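You operate a simulated robot arm through the tools that you are given. There is no shell and no other tool.

The job below is to be done with a simulated robot arm. You get a single attempt, and the scene is never put back.

JOB
Lock off the drive, then top up the chain bath to its yellow line from the oil jug.
Fine: stand the jug back where it was and shut the chain guard; the lock-off switch stays off. Set down upright: oil jug. Where these are worked on the way, their far stop is far enough and under half their travel is too little: chain guard.

It is judged by the outcome, as a careful person would: the job done as asked, and still so three seconds after it is handed in. It fails if anything else is knocked over, pushed out of place, dropped, spilled or broken.

ROBOT AND FRAMES
A 6-joint arm with a two-finger parallel gripper, fixed in place. Base frame: the origin is on the floor under the middle of its stand, x ahead of it, y to its left, z up; the work surface is at about z = 0.7. Units: m, rad, N and s.
With the tool pointing down near the work surface it reaches from about 0.22 to 0.62 m from the base axis. Its first joint turns from -1.152 to 1.152 rad. Payload 2.7 kg.
The tool frame sits at the grasp point between the pads (the TCP): z along the fingers, y along the line on which they close. The tips reach 0.023 m beyond it. Largest opening 0.094 m; finger width 0.038, thickness 0.01; the body of the gripper, 0.054 by 0.096 m, starts 0.039 m behind the TCP.
Orientation is told as [roll, pitch, yaw] about the base's x, y, z axes, in that order, counted from this pose: with the fingers straight down and closing along the base's y, the tool's x points along the base's -x, its y along +y and its z along -z.

CONTROLS
- The arm moves only by the tool apply_moves. Its argument "steps" is a list of rows, each a list of 7 numbers: the turn, a rotation vector about the base's x, y, z in rad, then the shift along the base's x, y, z in m, then the gripper command, from -1 (shut) to 1 (fully open), values between in proportion. In form: [[wx, wy, wz, x, y, z, jaw], ...]. A call has 1 to 20 rows; each row is the pose to reach, as a shift and turn from the pose commanded when the call began. A row lasts 0.2 s, in which the tool goes at most 0.05 m and 0.15 rad; a call with a longer step from one row to the next is refused whole, and so is a gripper value outside its range. A pose out of reach is approached as far as the arm can. The call stops where the force on the tool passes 90 N (or 10 N more than at its start, if that is more) or the arm is blocked; 0.2 s more then pass. The fingers move at their own pace (about 0.045 m/s each) and stop on an object; they squeeze with about 21 N. The grip force told is the motor's: it shows also when the fingers shut on nothing. Time passes only in rows, and 0.2 s behind the last, so rows that repeat a pose let the fingers close. The reply holds the time, the measured pose of the TCP, the force on the tool along the base axes, the opening and the grip force, in the units named above and with some noise, with the torque about the TCP (base axes, N m) and any sound that the robot's microphone picked up, and new pictures: "show" is both (left out), scene, wrist or none.
- Cameras (640 x 400 px; columns grow to the right, rows downward): "scene" is fixed at [0.0745, -0.4414, 1.3891]; the picture's right is [0.74, -0.67, 0.00], its down [-0.48, -0.53, -0.70] and it looks along [0.47, 0.52, -0.71] (base axes); focal length 338 px, centre (320, 200). "wrist" rides on the gripper at [0.086, 0.016, -0.074] in the tool frame; the picture's right is [-0.18, 0.98, 0.00], its down [-0.58, -0.11, -0.81] and it looks along [-0.79, -0.15, 0.59] (tool axes); focal length 243 px, centre (320, 200). There is no depth. A picture from a camera that has moved, and an enlarged one, comes with that camera's place and axes in the base frame and with its lens.
- enlarge(camera, box): a new picture of the part [left, top, right, bottom] of that camera's present view, enlarged. It takes no simulated time.
- job_done(): hands the job in; it is judged then, once.

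Places have to be worked out from the pictures, the camera data and where the tool is seen. Open the gripper and draw the arm clear of the work before you hand the job in, unless the task says otherwise.

The tools are called after "Call:" by a JSON object that holds its "fn" and its "kwargs". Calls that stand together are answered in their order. apply_moves: Moves the arm, as the interface text tells. Its arguments: {"type":"object","properties":{"steps":{"type":"array","items":{"type":"array","items":{"type":"number"}}},"show":{"type":"string","enum":["both","scene","wrist","none"]}},"required":["steps"]} The other tools are called the same way: enlarge (camera, box) takes an enlarged picture of a part of a camera's view; job_done () hands the job in.

At the start:

```text
time: 0.0
position: [0.4827, 0.0182, 1.0415]
tcp_rot: [-0.001, -0.002, 0.0]
contact_force: [-0.4, -0.5, -0.8]
moment: [-0.02, -0.02, 0.0]
gripper_width: 0.0939
gripper_force: 0.0
```

scene: 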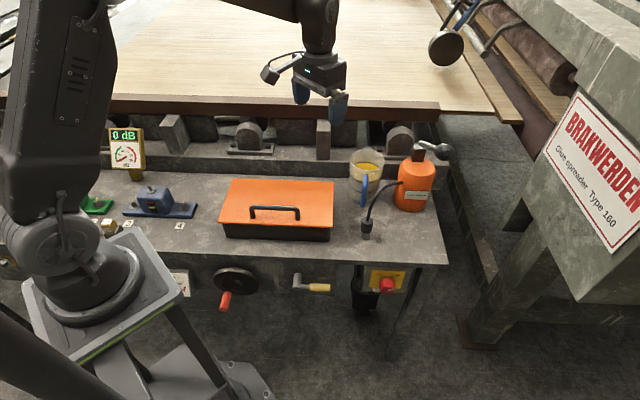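
wrist: 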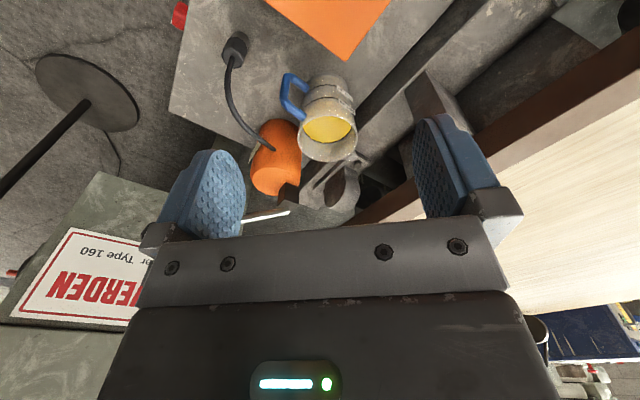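

I'll start by taking a closer look at the scene before moving anything.

Call:
{"fn": "enlarge", "kwargs": {"camera": "scene", "box": [190, 130, 350, 230]}}

Call:
{"fn": "enlarge", "kwargs": {"camera": "scene", "box": [320, 130, 480, 230]}}

Call:
{"fn": "enlarge", "kwargs": {"camera": "scene", "box": [160, 230, 420, 392]}}

Call:
{"fn": "enlarge", "kwargs": {"camera": "scene", "box": [60, 120, 220, 220]}}

Call:
{"fn": "enlarge", "kwargs": {"camera": "wrist", "box": [160, 0, 480, 200]}}

```text
4.00 times, centred on (270, 180) of scene
camera zoom: at [0.0745, -0.4414, 1.3891], right [0.74, -0.67, 0.0], down [-0.48, -0.53, -0.7], along [0.47, 0.52, -0.71], focal length 1353 px, centre (520, 280)
```

zoom: 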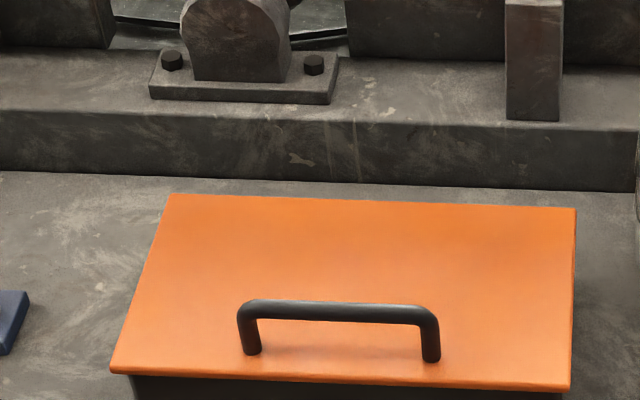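

```text
4.00 times, centred on (400, 180) of scene
camera zoom: at [0.0745, -0.4414, 1.3891], right [0.74, -0.67, 0.0], down [-0.48, -0.53, -0.7], along [0.47, 0.52, -0.71], focal length 1353 px, centre (0, 280)
```

zoom: 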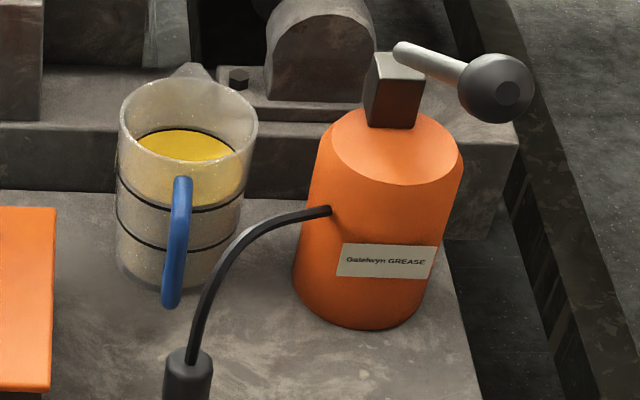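

```text
2.46 times, centred on (290, 311) of scene
camera zoom: at [0.0745, -0.4414, 1.3891], right [0.74, -0.67, 0.0], down [-0.48, -0.53, -0.7], along [0.47, 0.52, -0.71], focal length 832 px, centre (394, -73)
```

zoom: 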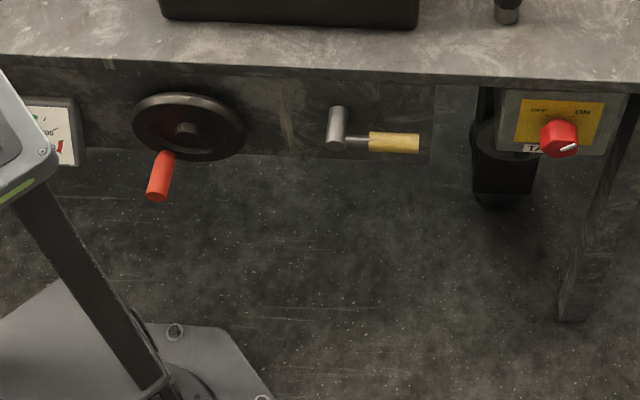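

```text
4.00 times, centred on (140, 170) of scene
camera zoom: at [0.0745, -0.4414, 1.3891], right [0.74, -0.67, 0.0], down [-0.48, -0.53, -0.7], along [0.47, 0.52, -0.71], focal length 1353 px, centre (1040, 320)
```

zoom: 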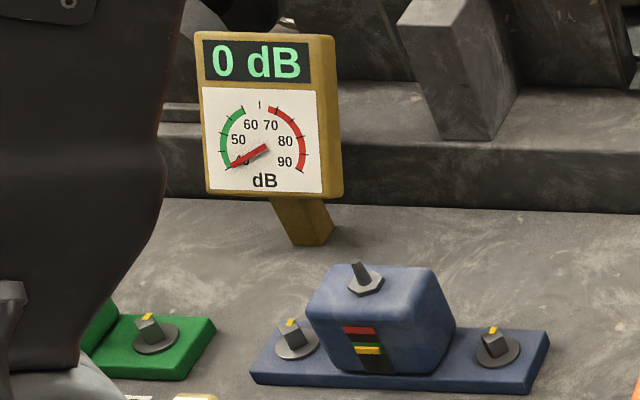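

```text
2.00 times, centred on (320, 100) of wrist
camera zoom: at [0.3969, 0.0345, 1.1154], right [0.18, 0.98, 0.0], down [0.58, -0.11, 0.81], along [0.79, -0.15, -0.59], focal length 485 px, centre (320, 400)
```

zoom: 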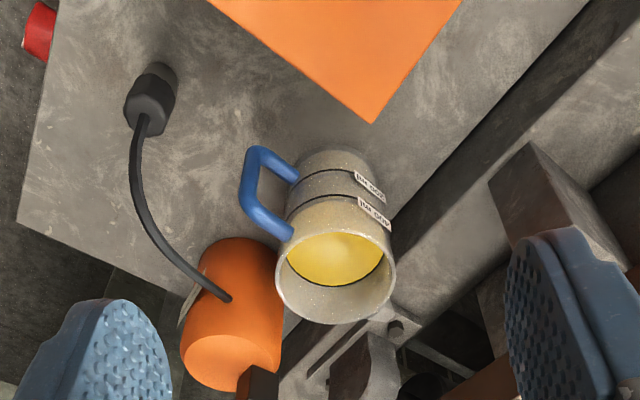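

The table seems to be turned about 45° from the base axes: guard in the middle, jug to the right, red switch on the front panel. I'll zoom in on the switch, the jug and the guard handle.

Call:
{"fn": "enlarge", "kwargs": {"camera": "scene", "box": [340, 255, 420, 305]}}

Call:
{"fn": "enlarge", "kwargs": {"camera": "scene", "box": [335, 140, 415, 190]}}

Call:
{"fn": "enlarge", "kwargs": {"camera": "scene", "box": [335, 165, 415, 215]}}

Call:
{"fn": "enlarge", "kwargs": {"camera": "wrist", "box": [264, 50, 392, 170]}}

Call:
{"fn": "enlarge", "kwargs": {"camera": "scene", "box": [200, 170, 350, 264]}}

```text
8.00 times, centred on (380, 280) of scene
camera zoom: at [0.0745, -0.4414, 1.3891], right [0.74, -0.67, 0.0], down [-0.48, -0.53, -0.7], along [0.47, 0.52, -0.71], focal length 2706 px, centre (-160, -440)
```

zoom: 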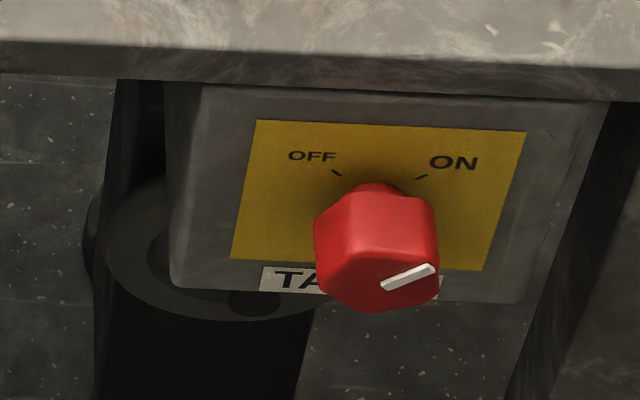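

```text
8.00 times, centred on (375, 165) of scene
camera zoom: at [0.0745, -0.4414, 1.3891], right [0.74, -0.67, 0.0], down [-0.48, -0.53, -0.7], along [0.47, 0.52, -0.71], focal length 2706 px, centre (-120, 480)
```

zoom: 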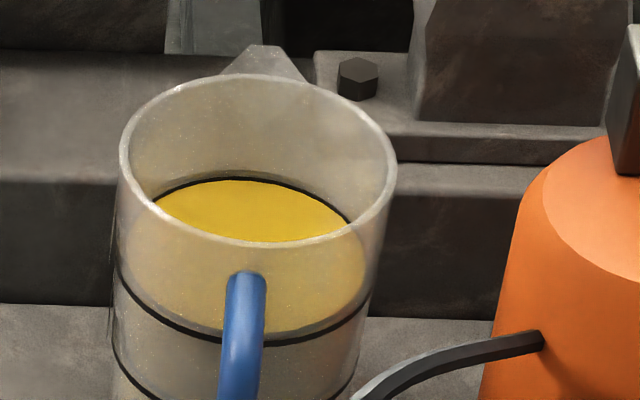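

```text
8.00 times, centred on (375, 190) of scene
camera zoom: at [0.0745, -0.4414, 1.3891], right [0.74, -0.67, 0.0], down [-0.48, -0.53, -0.7], along [0.47, 0.52, -0.71], focal length 2706 px, centre (-120, 280)
```

zoom: 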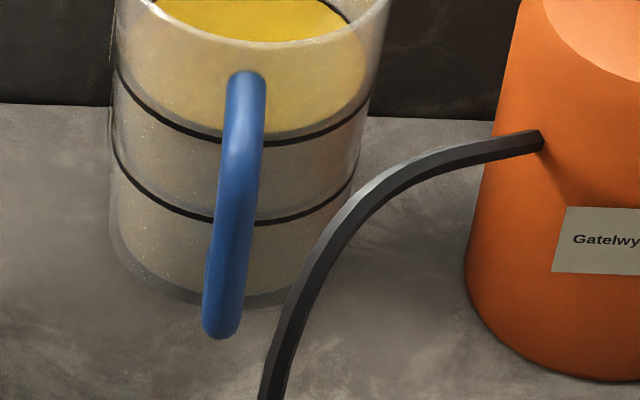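

```text
3.33 times, centred on (328, 110) of wrist
camera zoom: at [0.3969, 0.0345, 1.1154], right [0.18, 0.98, 0.0], down [0.58, -0.11, 0.81], along [0.79, -0.15, -0.59], focal length 809 px, centre (293, 500)
```

zoom: 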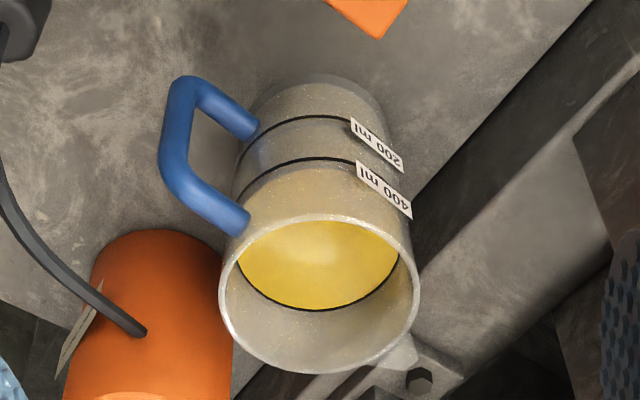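

```text
4.26 times, centred on (275, 217) of scene
camera zoom: at [0.0745, -0.4414, 1.3891], right [0.74, -0.67, 0.0], down [-0.48, -0.53, -0.7], along [0.47, 0.52, -0.71], focal length 1439 px, centre (512, 128)
```

zoom: 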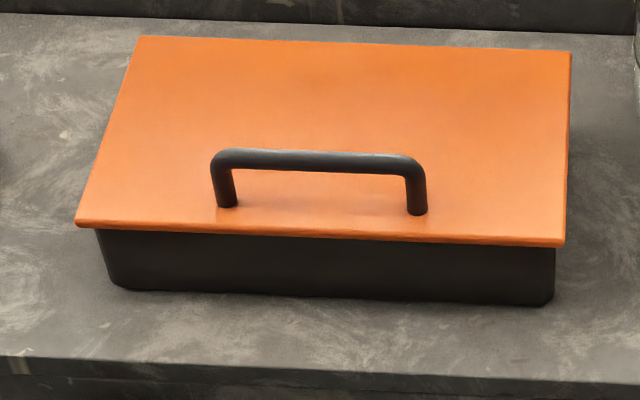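

The knob's white mark points to ON, with OFF about 90° anticlockwise of it as seen from the front. I'll yaw the tool 45° and move it out in front of the panel, so the wrist camera can look straight at the switch.

Call:
{"fn": "apply_moves", "kwargs": {"steps": [[0, 0, 0.13, -0.006, -0.045, 0, 1], [0, 0, 0.26, -0.012, -0.09, 0, 1], [0, 0, 0.39, -0.02, -0.135, 0, 1], [0, 0, 0.52, -0.028, -0.18, -0.01, 1], [0, 0, 0.65, -0.036, -0.222, -0.03, 1], [0, 0, 0.785, -0.044, -0.26, -0.055, 1], [0, 0, 0.785, -0.052, -0.29, -0.09, 1], [0, 0, 0.785, -0.058, -0.31, -0.13, 1], [0, 0, 0.785, -0.063, -0.318, -0.175, 1], [0, 0, 0.785, -0.063, -0.318, -0.22, 1], [0, 0, 0.785, -0.063, -0.318, -0.265, 1], [0, 0, 0.785, -0.063, -0.318, -0.305, 1]]}}

```text
time: 2.6
position: [0.4195, -0.3016, 0.7379]
tcp_rot: [-0.003, 0.001, 0.785]
contact_force: [-0.4, -0.2, -0.2]
moment: [-0.01, -0.01, 0.0]
gripper_width: 0.094
gripper_force: 0.0
camera wrist: at [0.3474, -0.351, 0.8112], right [-0.56, 0.83, 0.0], down [0.49, 0.33, 0.81], along [0.67, 0.45, -0.59], focal length 243 px, centre (320, 200)
```

scene: 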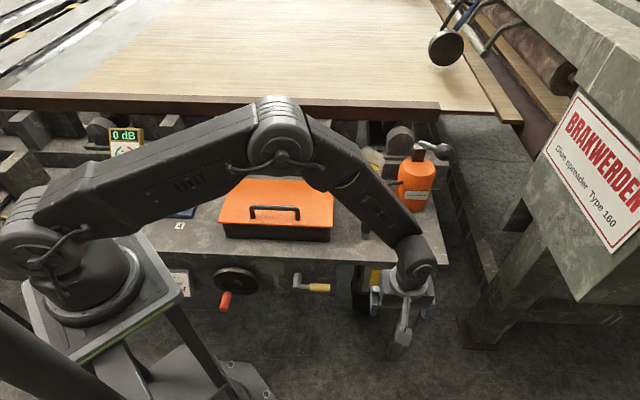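
wrist: 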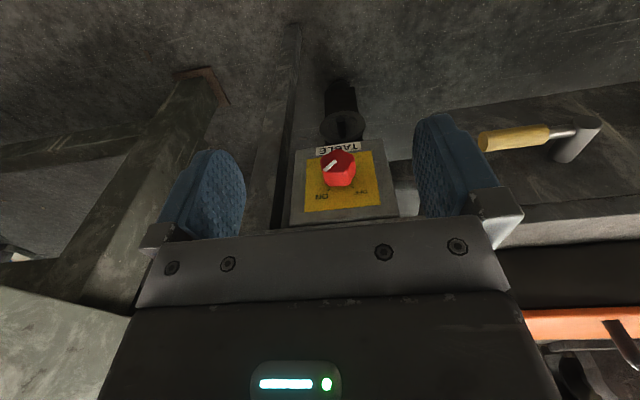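

Combining the two views puts the knob face near (0.485, -0.235, 0.64). I'll enlarge the wrist view to refine that.

Call:
{"fn": "enlarge", "kwargs": {"camera": "wrist", "box": [280, 125, 408, 205]}}

```text
5.00 times, centred on (344, 165) of wrist
camera zoom: at [0.3474, -0.351, 0.8112], right [-0.56, 0.83, 0.0], down [0.49, 0.33, 0.81], along [0.67, 0.45, -0.59], focal length 1213 px, centre (200, 375)
```

zoom: 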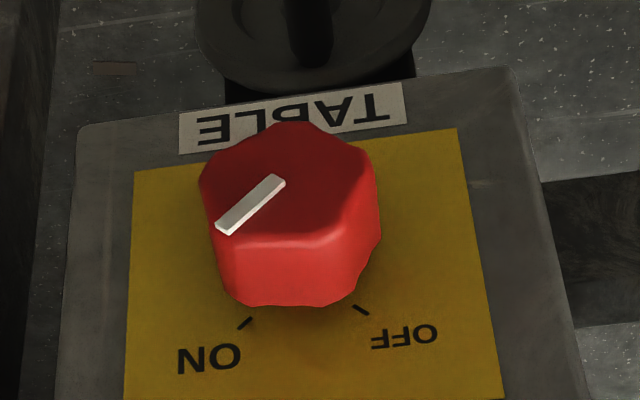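

The knob axis comes out around s≈0.51 along the table and z≈0.63. I'll tilt the tool to horizontal, pointing into the panel but still short of it, and check the alignment in the pictures.

Call:
{"fn": "apply_moves", "kwargs": {"steps": [[0.101, -0.101, 0, -0.005, -0.005, 0, 1], [0.202, -0.202, 0, -0.01, -0.01, 0, 1], [0.303, -0.303, 0, -0.015, -0.015, 0, 1], [0.404, -0.404, 0, -0.02, -0.02, -0.01, 1], [0.505, -0.505, 0, -0.02, -0.02, -0.02, 1], [0.606, -0.606, 0, -0.02, -0.02, -0.03, 1], [0.707, -0.707, 0, -0.02, -0.02, -0.045, 1], [0.808, -0.808, 0, -0.02, -0.02, -0.06, 1], [0.909, -0.909, 0, -0.02, -0.02, -0.075, 1], [1.01, -1.01, 0, -0.02, -0.02, -0.09, 1], [1.1107, -1.1107, 0, -0.02, -0.02, -0.1, 1]]}}

```text
time: 5.0
position: [0.4082, -0.3303, 0.6956]
tcp_rot: [2.218, -1.566, -1.433]
contact_force: [0.4, 0.0, 0.1]
moment: [-0.01, -0.01, 0.03]
gripper_width: 0.094
gripper_force: 0.1
out of reach, approached as far as the arm can: row 10, 11
camera wrist: at [0.3446, -0.3721, 0.6085], right [-0.7, 0.69, 0.19], down [-0.49, -0.65, 0.58], along [0.52, 0.31, 0.79], focal length 243 px, centre (320, 200)
```

scene: 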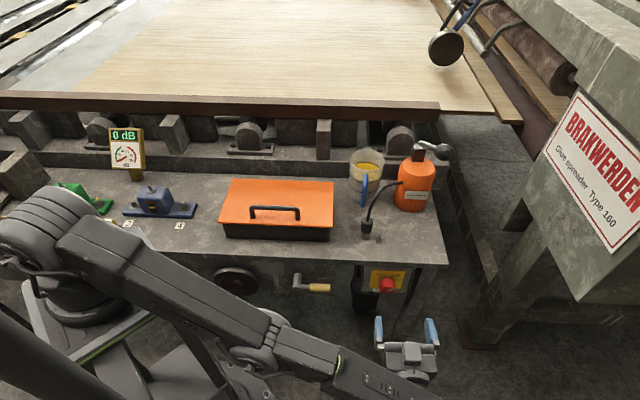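
wrist: 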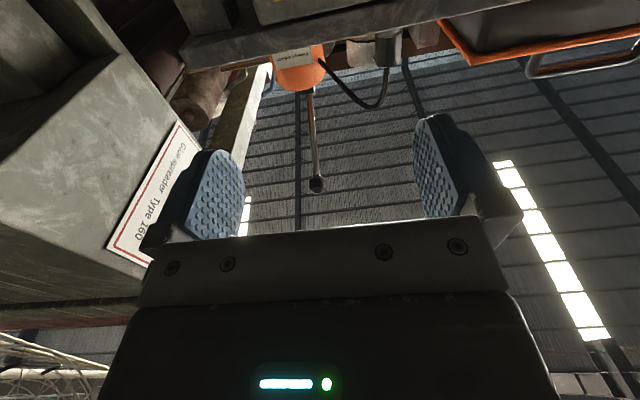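

The lower rows were out of reach because the wrist sat too far out to the side. Moving in towards the panel should help, so I'll shift in +f and see what pose I actually get.

Call:
{"fn": "apply_moves", "kwargs": {"steps": [[0, 0, 0, 0.02, 0.02, 0, 1], [0, 0, 0, 0.035, 0.035, 0, 1]]}}

```text
time: 5.6
position: [0.4428, -0.2946, 0.6937]
tcp_rot: [2.128, -1.569, -1.344]
contact_force: [-0.5, -0.4, -0.1]
moment: [0.01, 0.05, 0.01]
gripper_width: 0.0941
gripper_force: 0.1
camera wrist: at [0.3795, -0.3372, 0.6082], right [-0.69, 0.7, 0.18], down [-0.49, -0.65, 0.58], along [0.52, 0.31, 0.79], focal length 243 px, centre (320, 200)
```

scene: 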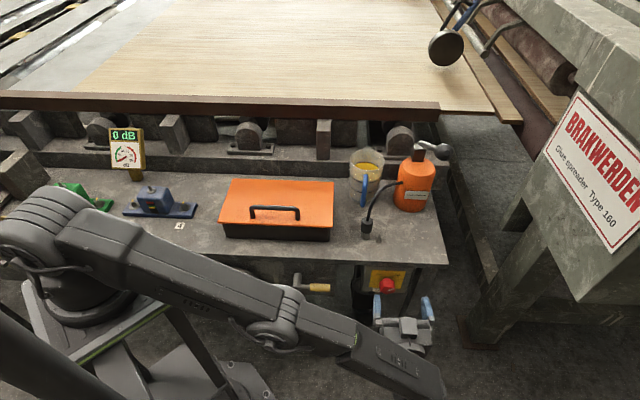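
wrist: 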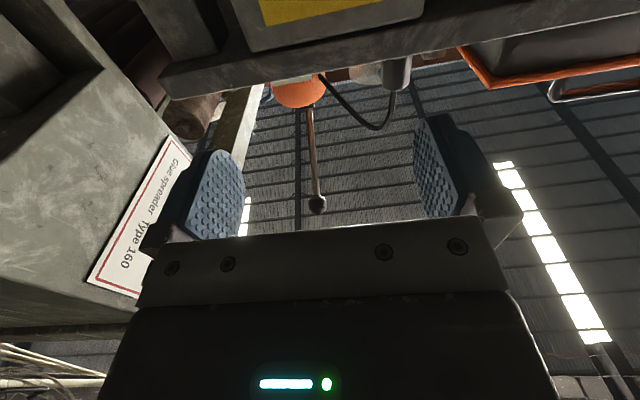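

The shift started from the pose actually reached. Next I'll lower to the knob's height and re-centre along the panel.

Call:
{"fn": "apply_moves", "kwargs": {"steps": [[0, 0, 0, -0.004, 0.004, -0.02, 1], [0, 0, 0, -0.008, 0.008, -0.04, 1], [0, 0, 0, -0.008, 0.008, -0.06, 1]]}}

```text
time: 6.4
position: [0.4395, -0.2907, 0.6759]
tcp_rot: [1.692, -1.571, -0.906]
contact_force: [-0.6, -0.1, 0.4]
moment: [0.0, -0.03, -0.02]
gripper_width: 0.094
gripper_force: 0.0
out of reach, approached as far as the arm can: row 2, 3
camera wrist: at [0.3754, -0.3328, 0.5888], right [-0.69, 0.69, 0.18], down [-0.49, -0.65, 0.58], along [0.52, 0.31, 0.79], focal length 243 px, centre (320, 200)
```

scene: 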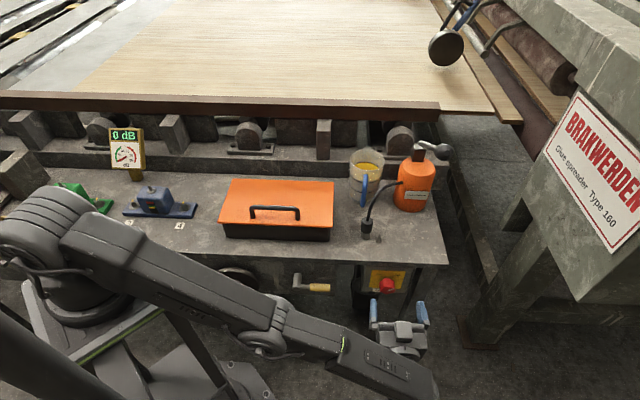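
wrist: 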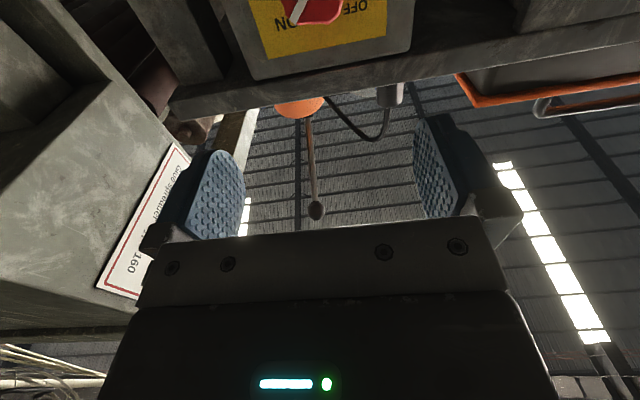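

A fully level tool at this height is out of reach. I'll hold it about 30° below level instead, which raises the wrist and still lets me turn the knob about its axis, and move to a pre-grasp point.

Call:
{"fn": "apply_moves", "kwargs": {"steps": [[-0.0925, 0.0925, 0, 0.0, 0.002, 0.01, 1], [-0.185, 0.185, 0, 0.0, 0.004, 0.01, 1], [-0.2776, 0.2776, 0, 0.003, 0.009, 0.005, 1], [-0.37, 0.37, 0, 0.006, 0.0149, -0.003, 1]]}}

Call:
{"fn": "enlarge", "kwargs": {"camera": "scene", "box": [330, 240, 458, 320]}}

Call:
{"fn": "enlarge", "kwargs": {"camera": "wrist", "box": [200, 0, 456, 160]}}

```text
time: 7.4
position: [0.4461, -0.2749, 0.6729]
tcp_rot: [0.001, -1.044, 0.785]
contact_force: [0.1, 0.0, -0.3]
moment: [0.0, 0.03, 0.0]
gripper_width: 0.0939
gripper_force: 0.0
camera wrist: at [0.3587, -0.3417, 0.6347], right [-0.63, 0.76, 0.16], down [-0.21, -0.36, 0.91], along [0.75, 0.54, 0.39], focal length 243 px, centre (320, 200)
```

scene: 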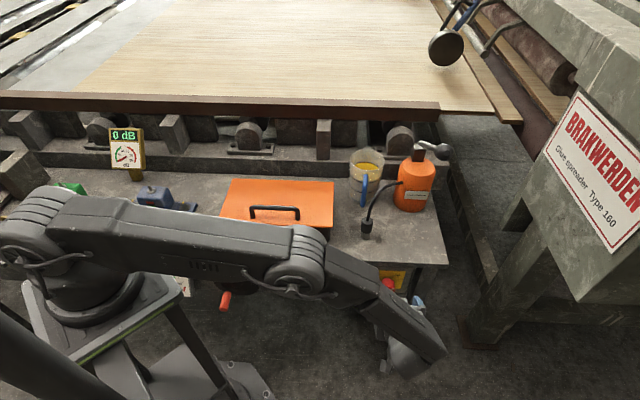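
wrist: 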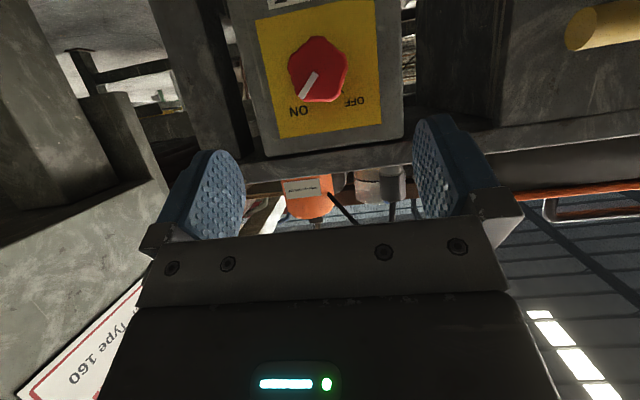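

```text
5.00 times, centred on (394, 280) of scene
camera zoom: at [0.0745, -0.4414, 1.3891], right [0.74, -0.67, 0.0], down [-0.48, -0.53, -0.7], along [0.47, 0.52, -0.71], focal length 1691 px, centre (-50, -200)
```

zoom: 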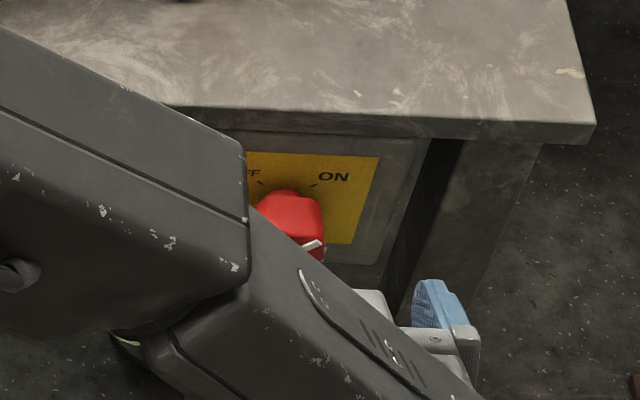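

```text
2.50 times, centred on (328, 80) of wrist
camera zoom: at [0.3587, -0.3417, 0.6347], right [-0.63, 0.76, 0.16], down [-0.21, -0.36, 0.91], along [0.75, 0.54, 0.39], focal length 606 px, centre (300, 500)
```

zoom: 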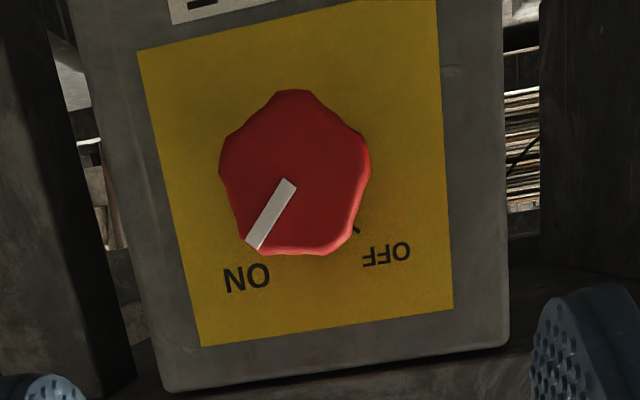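

The two wrist views agree: knob face at f≈0.189, s≈0.51, z≈0.62, knob about 0.04 m across and the plate at f≈0.218. I'll slide the open fingers in so they straddle it.

Call:
{"fn": "apply_moves", "kwargs": {"steps": [[0, 0, 0, 0.006, 0.006, -0.02, 1], [0, 0, 0, 0.014, 0.014, -0.035, 1], [0, 0, 0, 0.03, 0.03, -0.044, 1], [0, 0, 0, 0.0453, 0.0451, -0.05, 1]]}}

Call:
{"fn": "enlarge", "kwargs": {"camera": "wrist", "box": [160, 0, 480, 200]}}

```text
time: 8.4
position: [0.4917, -0.2307, 0.6232]
tcp_rot: [-0.001, -1.048, 0.783]
contact_force: [0.3, -0.3, -0.4]
moment: [0.0, -0.01, -0.02]
gripper_width: 0.0939
gripper_force: 0.1
camera wrist: at [0.404, -0.2971, 0.5843], right [-0.63, 0.76, 0.16], down [-0.21, -0.37, 0.91], along [0.75, 0.54, 0.39], focal length 243 px, centre (320, 200)
```

scene: 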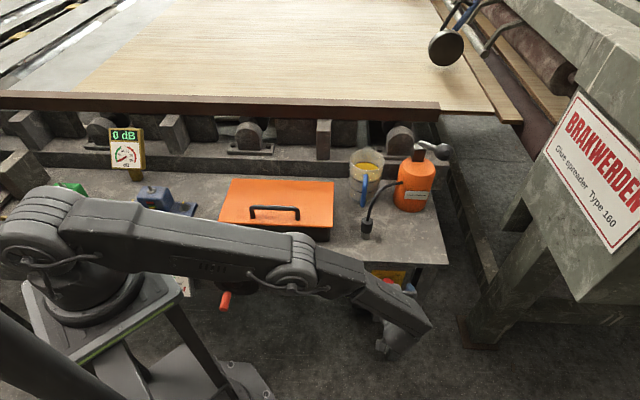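
wrist: 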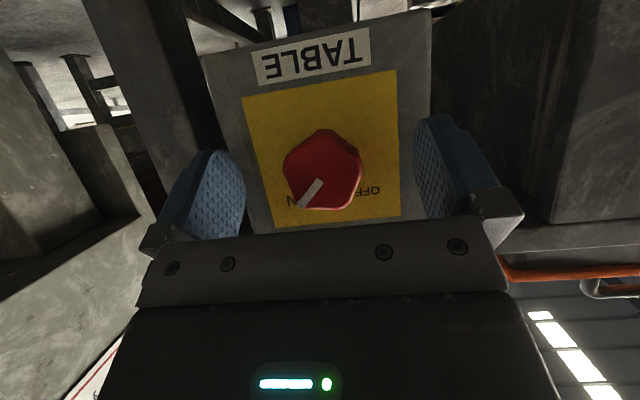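

```text
2.00 times, centred on (320, 100) of wrist
camera zoom: at [0.404, -0.2971, 0.5843], right [-0.63, 0.76, 0.16], down [-0.21, -0.37, 0.91], along [0.75, 0.54, 0.39], focal length 485 px, centre (320, 400)
```

zoom: 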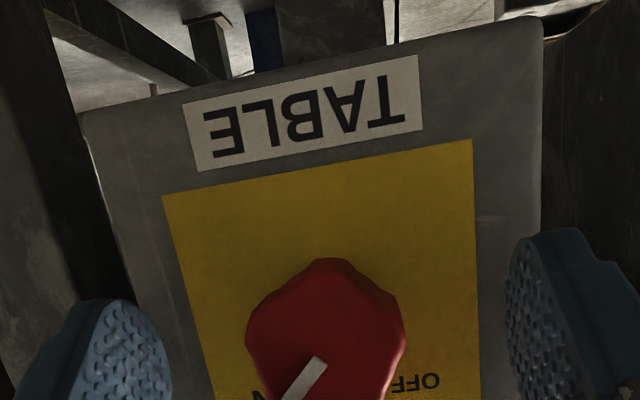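

In the wrist view the knob sits centred between the pads, at the TCP. I'll close on it.

Call:
{"fn": "apply_moves", "kwargs": {"steps": [[0, 0, 0, 0, 0, 0, -1], [0, 0, 0, 0, 0, 0, -1], [0, 0, 0, 0, 0, 0, -1], [0, 0, 0, 0, 0, 0, -1], [0, 0, 0, 0, 0, 0, -1]], "show": "wrist"}}

```text
time: 9.6
position: [0.4893, -0.2307, 0.6217]
tcp_rot: [0.003, -1.048, 0.783]
contact_force: [-9.0, 6.1, 4.0]
moment: [0.25, -0.24, 0.03]
gripper_width: 0.0402
gripper_force: 45.3
camera wrist: at [0.4035, -0.2965, 0.5843], right [-0.63, 0.76, 0.16], down [-0.21, -0.37, 0.91], along [0.75, 0.54, 0.39], focal length 243 px, centre (320, 200)
```

wrist: 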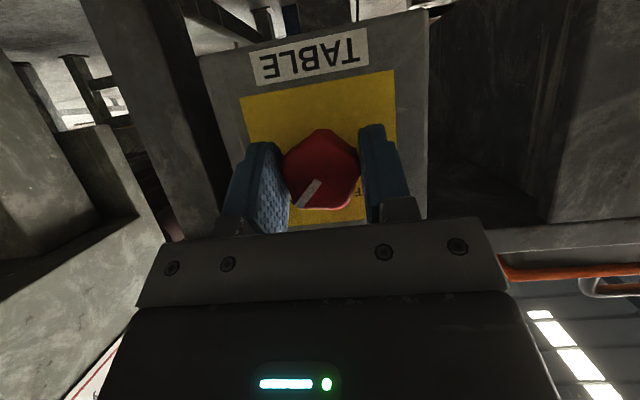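

Gripped at a width of 0.040, with a small sideways load from being about 2 mm off centre. I'll ease that off and begin turning anticlockwise about the knob axis.

Call:
{"fn": "apply_moves", "kwargs": {"steps": [[0, 0, 0, -0.002, 0.002, 0, -1], [-0.088, -0.088, 0, -0.002, 0.002, 0, -1], [-0.177, -0.177, 0, -0.002, 0.002, 0, -1], [-0.265, -0.265, 0, -0.002, 0.002, 0, -1], [-0.354, -0.354, 0, -0.002, 0.002, 0, -1]]}}

```text
time: 10.8
position: [0.4926, -0.2316, 0.6165]
tcp_rot: [-0.815, -0.872, 1.477]
contact_force: [-27.3, 1.3, 14.9]
moment: [0.09, -1.1, -0.86]
gripper_width: 0.0384
gripper_force: 42.6
out of reach, approached as far as the arm can: row 5
camera wrist: at [0.4196, -0.3117, 0.5757], right [-0.61, 0.73, -0.32], down [-0.52, -0.06, 0.85], along [0.6, 0.68, 0.42], focal length 243 px, centre (320, 200)
```

scene: 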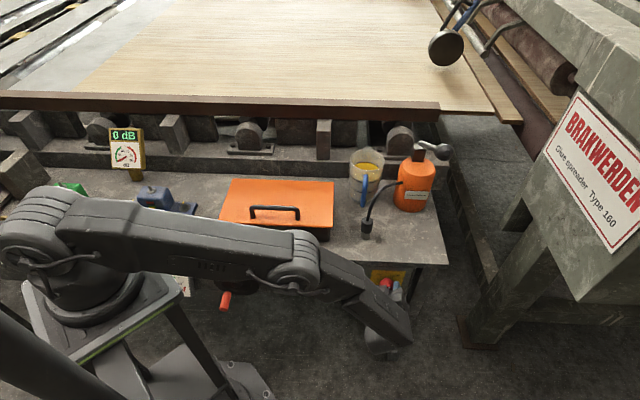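
wrist: 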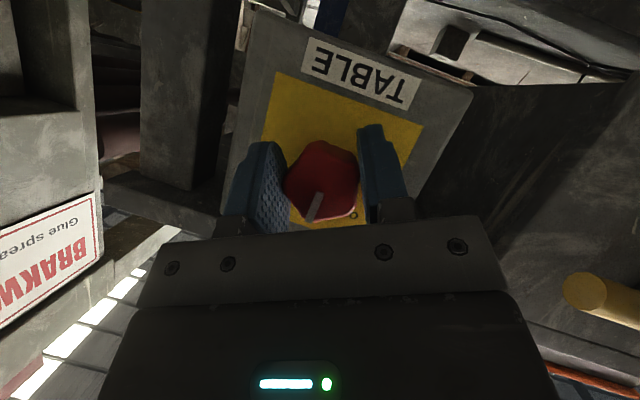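

The knob has turned roughly 45°, but the last row hit a reach limit. I'll zoom in to read where the knob is now.

Call:
{"fn": "enlarge", "kwargs": {"camera": "wrist", "box": [224, 100, 416, 230]}}

Call:
{"fn": "enlarge", "kwargs": {"camera": "scene", "box": [340, 255, 420, 305]}}

```text
3.08 times, centred on (320, 165) of wrist
camera zoom: at [0.4196, -0.3117, 0.5757], right [-0.61, 0.73, -0.32], down [-0.52, -0.06, 0.85], along [0.6, 0.68, 0.42], focal length 746 px, centre (320, 308)
```

zoom: 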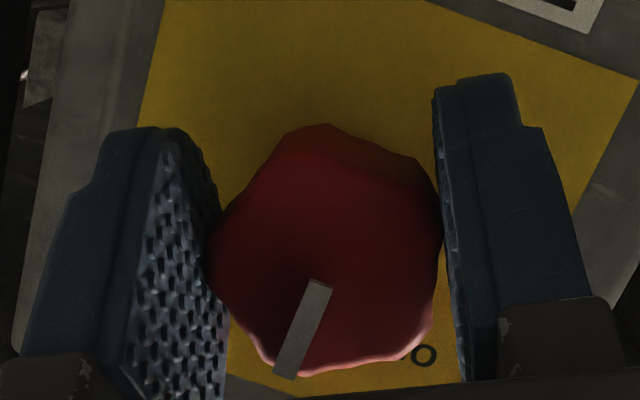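

```text
8.00 times, centred on (380, 280) of scene
camera zoom: at [0.0742, -0.4413, 1.3891], right [0.74, -0.67, 0.0], down [-0.48, -0.53, -0.7], along [0.47, 0.52, -0.71], focal length 2706 px, centre (-160, -440)
```

zoom: 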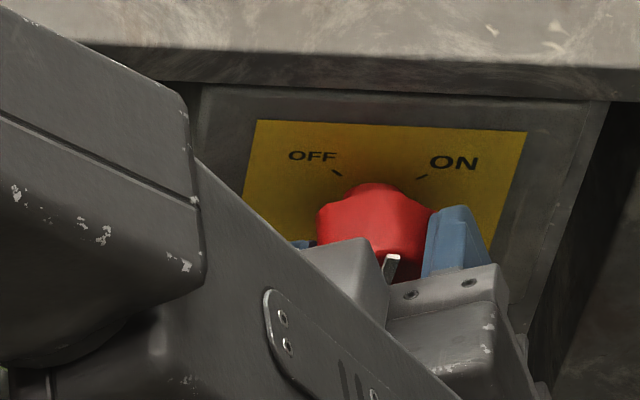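

The mark is now close to vertical, so the knob is about half way. I'll carry on turning with a small centring correction.

Call:
{"fn": "apply_moves", "kwargs": {"steps": [[-0.06, -0.06, 0, -0.002, 0.002, 0.002, -1], [-0.14, -0.14, 0, -0.003, 0.003, 0.003, -1], [-0.22, -0.22, 0, -0.003, 0.003, 0.003, -1]]}}

Call:
{"fn": "enlarge", "kwargs": {"camera": "wrist", "box": [224, 60, 416, 230]}}

```text
time: 11.6
position: [0.5397, -0.2721, 0.6085]
tcp_rot: [-1.135, -0.637, 1.685]
contact_force: [-1.8, -2.1, 2.1]
moment: [0.05, -0.07, -0.1]
gripper_width: 0.0
gripper_force: 42.7
out of reach, approached as far as the arm can: row 1, 2, 3
camera wrist: at [0.4754, -0.3618, 0.5701], right [-0.49, 0.63, -0.61], down [-0.7, 0.13, 0.7], along [0.51, 0.77, 0.38], focal length 243 px, centre (320, 200)
```

scene: 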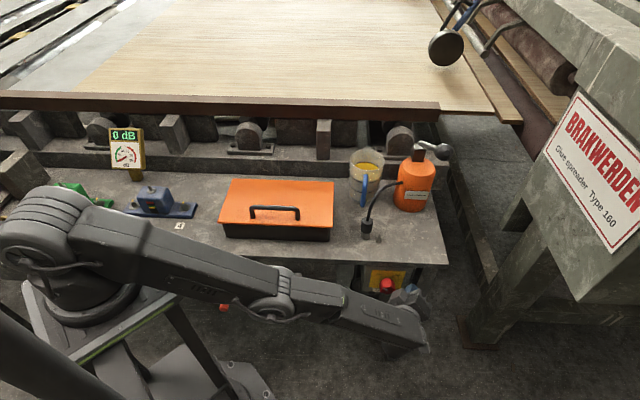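
wrist: 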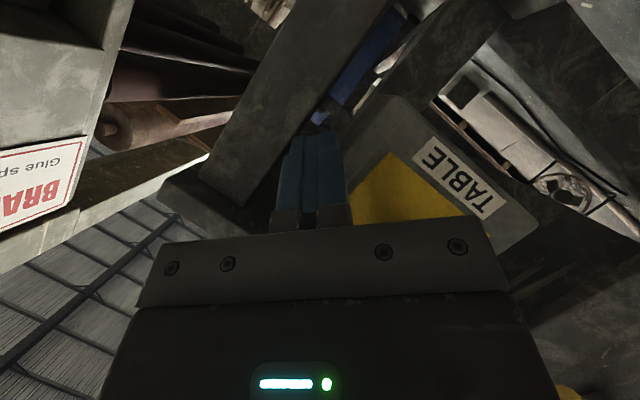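

```text
2.35 times, centred on (320, 145) of wrist
camera zoom: at [0.4754, -0.3618, 0.5701], right [-0.49, 0.63, -0.61], down [-0.7, 0.13, 0.7], along [0.51, 0.77, 0.38], focal length 571 px, centre (320, 329)
```

zoom: 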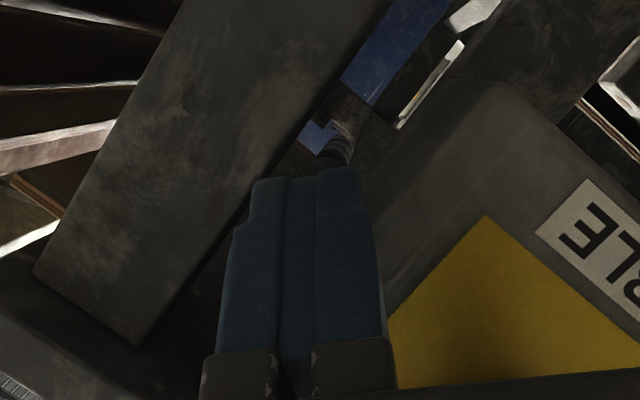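

The unreachable poses dragged the gripper off to the right and it slipped off the knob. I'll check the knob before backing away.

Call:
{"fn": "enlarge", "kwargs": {"camera": "scene", "box": [340, 255, 420, 305]}}

```text
8.00 times, centred on (380, 280) of scene
camera zoom: at [0.0745, -0.4414, 1.3891], right [0.74, -0.67, 0.0], down [-0.48, -0.53, -0.7], along [0.47, 0.52, -0.71], focal length 2706 px, centre (-160, -440)
```

zoom: 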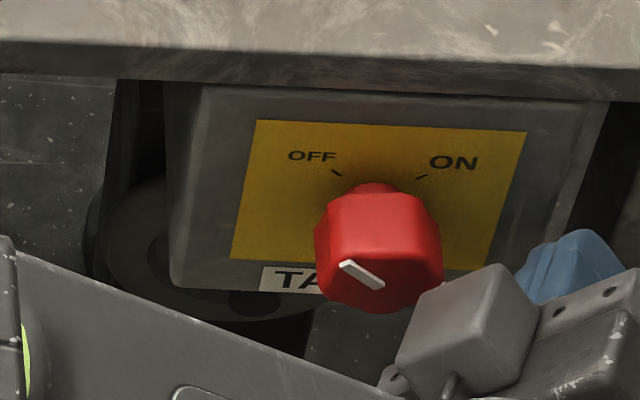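

The white mark now points at OFF, mirroring where it pointed at ON, so the switch has snapped over. I'll back straight out from the panel with the jaws shut, then rise and roll the tool back.

Call:
{"fn": "apply_moves", "kwargs": {"steps": [[0, 0, 0, -0.02, -0.02, 0, -1], [0, 0, 0, -0.045, -0.045, 0.005, -1], [0, 0, 0, -0.07, -0.07, 0.02, -1], [0.09, 0.09, 0, -0.08, -0.075, 0.05, -1], [0.18, 0.18, 0, -0.09, -0.075, 0.085, -1], [0.27, 0.27, 0, -0.1, -0.07, 0.12, -1], [0.36, 0.36, 0, -0.11, -0.06, 0.16, -1], [0.45, 0.45, 0, -0.12, -0.05, 0.2, -1], [0.54, 0.54, 0, -0.125, -0.04, 0.24, -1], [0.58, 0.58, 0, -0.125, -0.03, 0.27, -1]]}}

Call:
{"fn": "enlarge", "kwargs": {"camera": "scene", "box": [340, 255, 420, 305]}}

```text
time: 13.8
position: [0.413, -0.2999, 0.8763]
tcp_rot: [0.021, -1.046, 0.766]
contact_force: [0.3, -0.1, 0.0]
moment: [0.0, -0.02, 0.01]
gripper_width: 0.0001
gripper_force: 42.5
out of reach, approached as far as the arm can: row 1, 2, 3, 4
camera wrist: at [0.3262, -0.3662, 0.8384], right [-0.63, 0.76, 0.17], down [-0.2, -0.37, 0.91], along [0.75, 0.53, 0.39], focal length 243 px, centre (320, 200)
```

scene: 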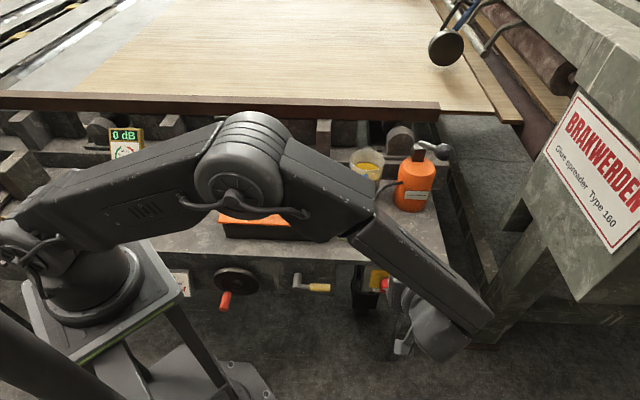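
wrist: 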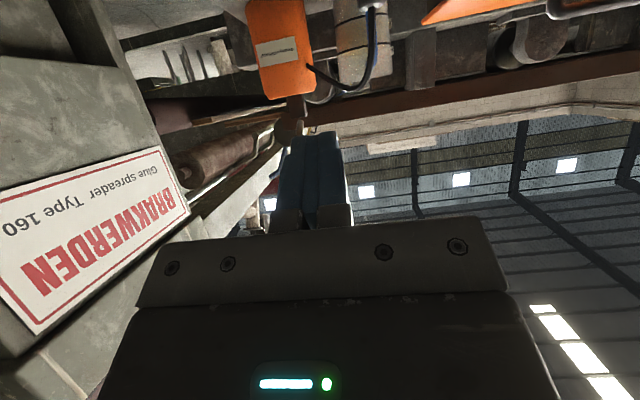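

```text
8.00 times, centred on (380, 280) of scene
camera zoom: at [0.0745, -0.4414, 1.3891], right [0.74, -0.67, 0.0], down [-0.48, -0.53, -0.7], along [0.47, 0.52, -0.71], focal length 2706 px, centre (-160, -440)
```

zoom: 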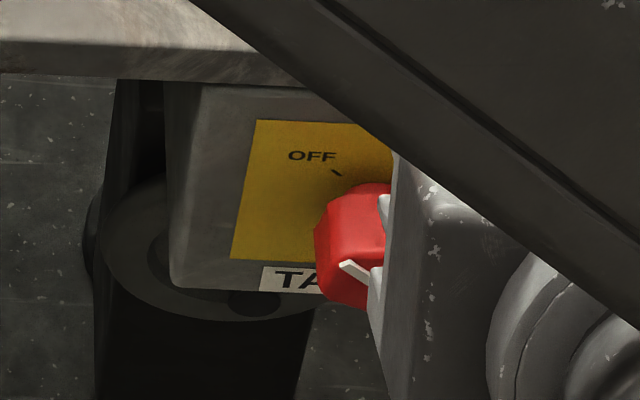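

The switch reads OFF and the arm is clear. I'll bring the tool back to vertical and raise it before going to the guard handle.

Call:
{"fn": "apply_moves", "kwargs": {"steps": [[-0.0925, 0.0925, 0, 0, 0.01, 0.02, -1], [-0.185, 0.185, 0, 0, 0.02, 0.04, -1], [-0.2776, 0.2776, 0, 0, 0.04, 0.06, 0], [-0.37, 0.37, 0, 0, 0.06, 0.08, 0], [-0.4626, 0.4626, 0, 0, 0.085, 0.1, 0], [-0.555, 0.555, 0, -0.005, 0.11, 0.11, 0], [-0.6476, 0.6476, 0, -0.01, 0.13, 0.12, 0], [-0.74, 0.74, 0, -0.013, 0.15, 0.124, 0]]}}

```text
time: 15.6
position: [0.4012, -0.1515, 1.0009]
tcp_rot: [0.004, 0.001, 0.777]
contact_force: [-0.2, 0.7, 0.4]
moment: [0.01, -0.02, 0.0]
gripper_width: 0.047
gripper_force: 0.1
camera wrist: at [0.3283, -0.2013, 1.0753], right [-0.56, 0.83, 0.0], down [0.49, 0.33, 0.81], along [0.67, 0.45, -0.59], focal length 243 px, centre (320, 200)
```

scene: 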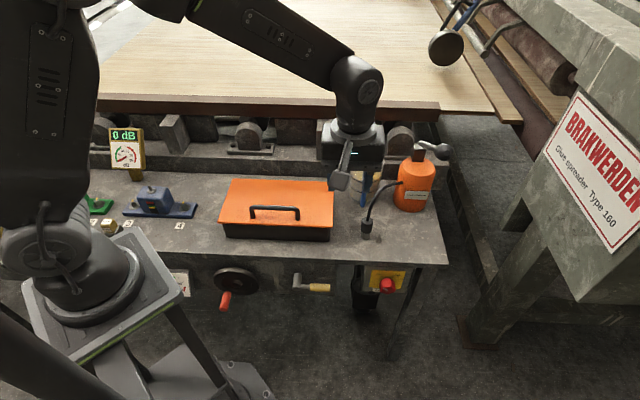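
wrist: 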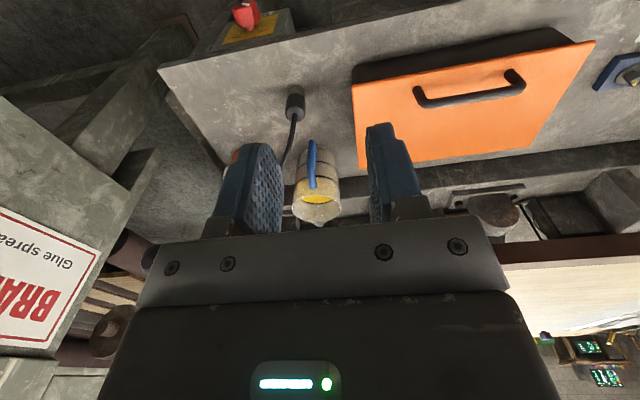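

Useful view: the jug, guard and switch are all in frame. I'll zoom on each to triangulate.

Call:
{"fn": "enlarge", "kwargs": {"camera": "wrist", "box": [256, 75, 384, 235]}}

Call:
{"fn": "enlarge", "kwargs": {"camera": "wrist", "box": [340, 20, 620, 180]}}

Call:
{"fn": "enlarge", "kwargs": {"camera": "scene", "box": [340, 255, 420, 305]}}

Call:
{"fn": "enlarge", "kwargs": {"camera": "scene", "box": [60, 200, 220, 300]}}

```text
2.50 times, centred on (320, 155) of wrist
camera zoom: at [0.3283, -0.2013, 1.0753], right [-0.56, 0.83, 0.0], down [0.49, 0.33, 0.81], along [0.67, 0.45, -0.59], focal length 606 px, centre (320, 312)
```

zoom: 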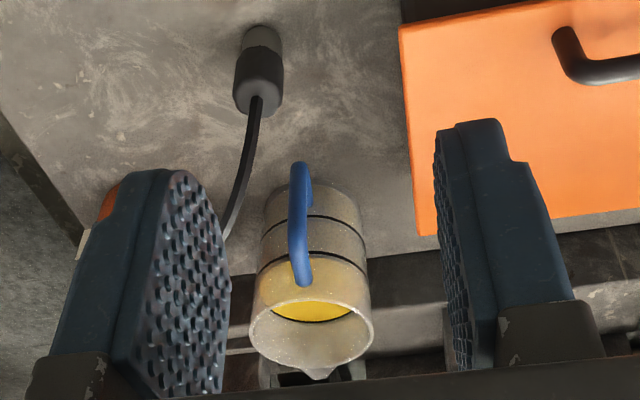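

```text
2.29 times, centred on (480, 100) of wrist
camera zoom: at [0.3283, -0.2013, 1.0753], right [-0.56, 0.83, 0.0], down [0.49, 0.33, 0.81], along [0.67, 0.45, -0.59], focal length 555 px, centre (-46, 429)
```

zoom: 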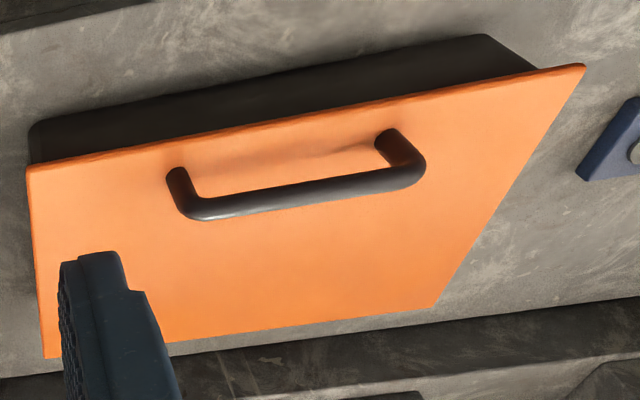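

```text
8.00 times, centred on (380, 280) of scene
camera zoom: at [0.0745, -0.4414, 1.3891], right [0.74, -0.67, 0.0], down [-0.48, -0.53, -0.7], along [0.47, 0.52, -0.71], focal length 2706 px, centre (-160, -440)
```

zoom: 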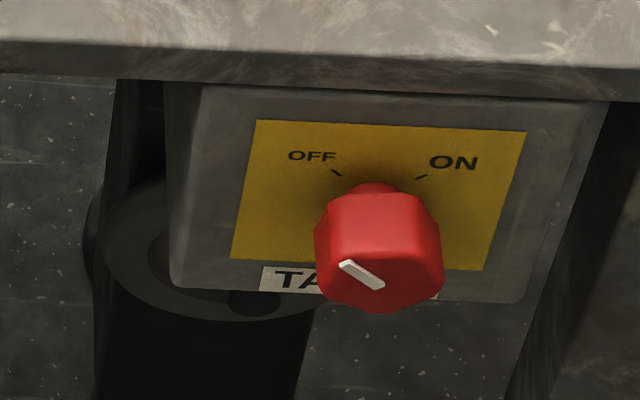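

```text
4.00 times, centred on (140, 250) of scene
camera zoom: at [0.0745, -0.4414, 1.3891], right [0.74, -0.67, 0.0], down [-0.48, -0.53, -0.7], along [0.47, 0.52, -0.71], focal length 1353 px, centre (1040, 0)
```

zoom: 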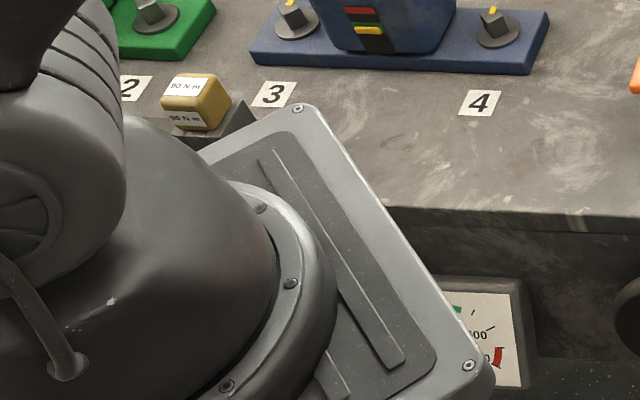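

The jug handle faces the front of the bench and its spout faces the machine. The guard handle bar runs along the bench near (0.36, 0.038, 0.81). I'll yaw the jaws to close across that bar and move above it.

Call:
{"fn": "apply_moves", "kwargs": {"steps": [[0, 0, -0.142, -0.004, 0.017, 0, 0.3], [0, 0, -0.284, -0.008, 0.034, 0, 0.3], [0, 0, -0.426, -0.012, 0.051, 0, 0.3], [0, 0, -0.568, -0.016, 0.068, 0, 0.3], [0, 0, -0.71, -0.02, 0.085, 0, 0.3], [0, 0, -0.852, -0.024, 0.102, -0.01, 0.3], [0, 0, -0.994, -0.028, 0.12, -0.02, 0.3], [0, 0, -1.136, -0.032, 0.14, -0.035, 0.3], [0, 0, -1.278, -0.036, 0.158, -0.05, 0.3], [0, 0, -1.42, -0.04, 0.175, -0.06, 0.3], [0, 0, -1.562, -0.041, 0.189, -0.07, 0.3]]}}

```text
time: 18.0
position: [0.36, 0.037, 0.9294]
tcp_rot: [0.004, -0.002, -0.786]
contact_force: [0.0, 0.8, 0.1]
moment: [-0.03, -0.01, 0.0]
gripper_width: 0.0612
gripper_force: 0.1
camera wrist: at [0.3101, 0.1086, 1.0036], right [0.83, 0.56, 0.0], down [0.33, -0.49, 0.81], along [0.46, -0.66, -0.59], focal length 243 px, centre (320, 200)
```

scene: 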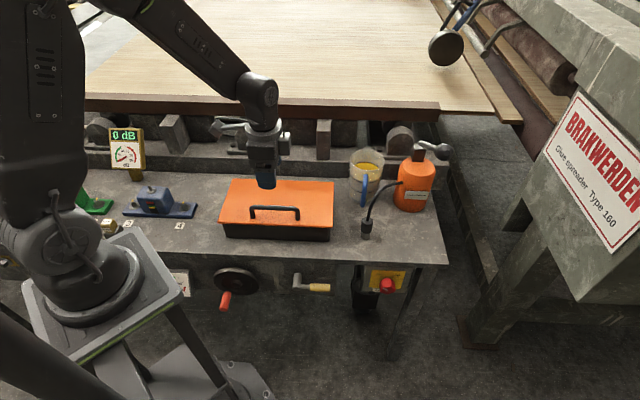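
wrist: 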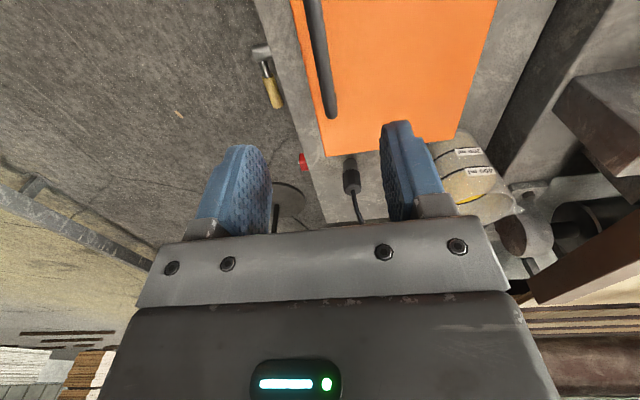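

The bar is lined up between the fingers (bar f≈0.282, TCP f≈0.281). I'll come down to z≈0.812 and close on it.

Call:
{"fn": "apply_moves", "kwargs": {"steps": [[0, 0, 0, 0, 0, -0.045, 0.3], [0, 0, 0, 0.0005, 0.0005, -0.085, 0.3], [0, 0, 0, 0.001, 0.001, -0.117, 0.3], [0, 0, 0, 0.001, 0.001, -0.117, -1], [0, 0, 0, 0.001, 0.001, -0.117, -1], [0, 0, 0, 0.001, 0.001, -0.117, -1], [0, 0, 0, 0.001, 0.001, -0.117, -1]]}}

Call:
{"fn": "enlarge", "kwargs": {"camera": "scene", "box": [200, 140, 360, 240]}}

```text
time: 19.6
position: [0.3619, 0.0391, 0.8136]
tcp_rot: [0.006, -0.003, -0.787]
contact_force: [2.7, 3.6, -3.9]
moment: [-0.07, -0.07, -0.16]
gripper_width: 0.0119
gripper_force: 44.3
camera wrist: at [0.3117, 0.1101, 0.8877], right [0.82, 0.57, 0.01], down [0.33, -0.49, 0.81], along [0.46, -0.66, -0.59], focal length 243 px, centre (320, 200)
```

scene: 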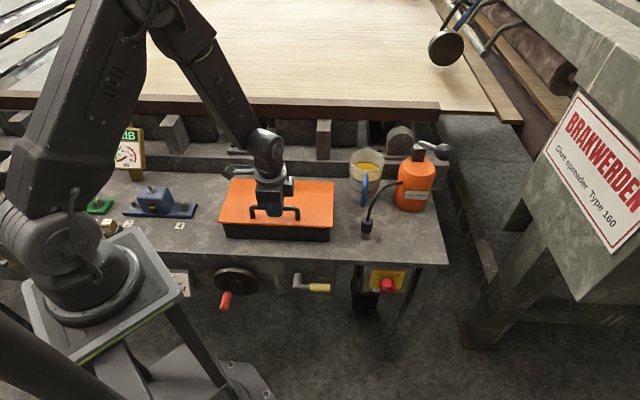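
wrist: 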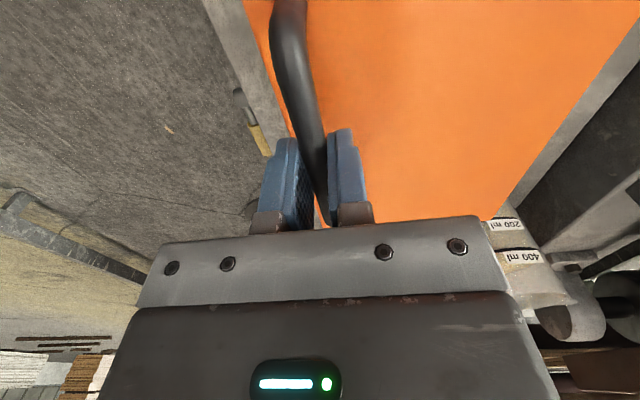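

```text
4.00 times, centred on (280, 190) of scene
camera zoom: at [0.0746, -0.4413, 1.3891], right [0.74, -0.67, 0.0], down [-0.48, -0.53, -0.7], along [0.47, 0.52, -0.71], focal length 1353 px, centre (480, 240)
```

zoom: 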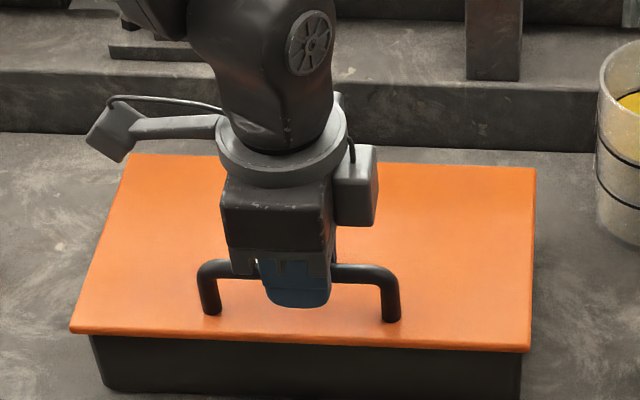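

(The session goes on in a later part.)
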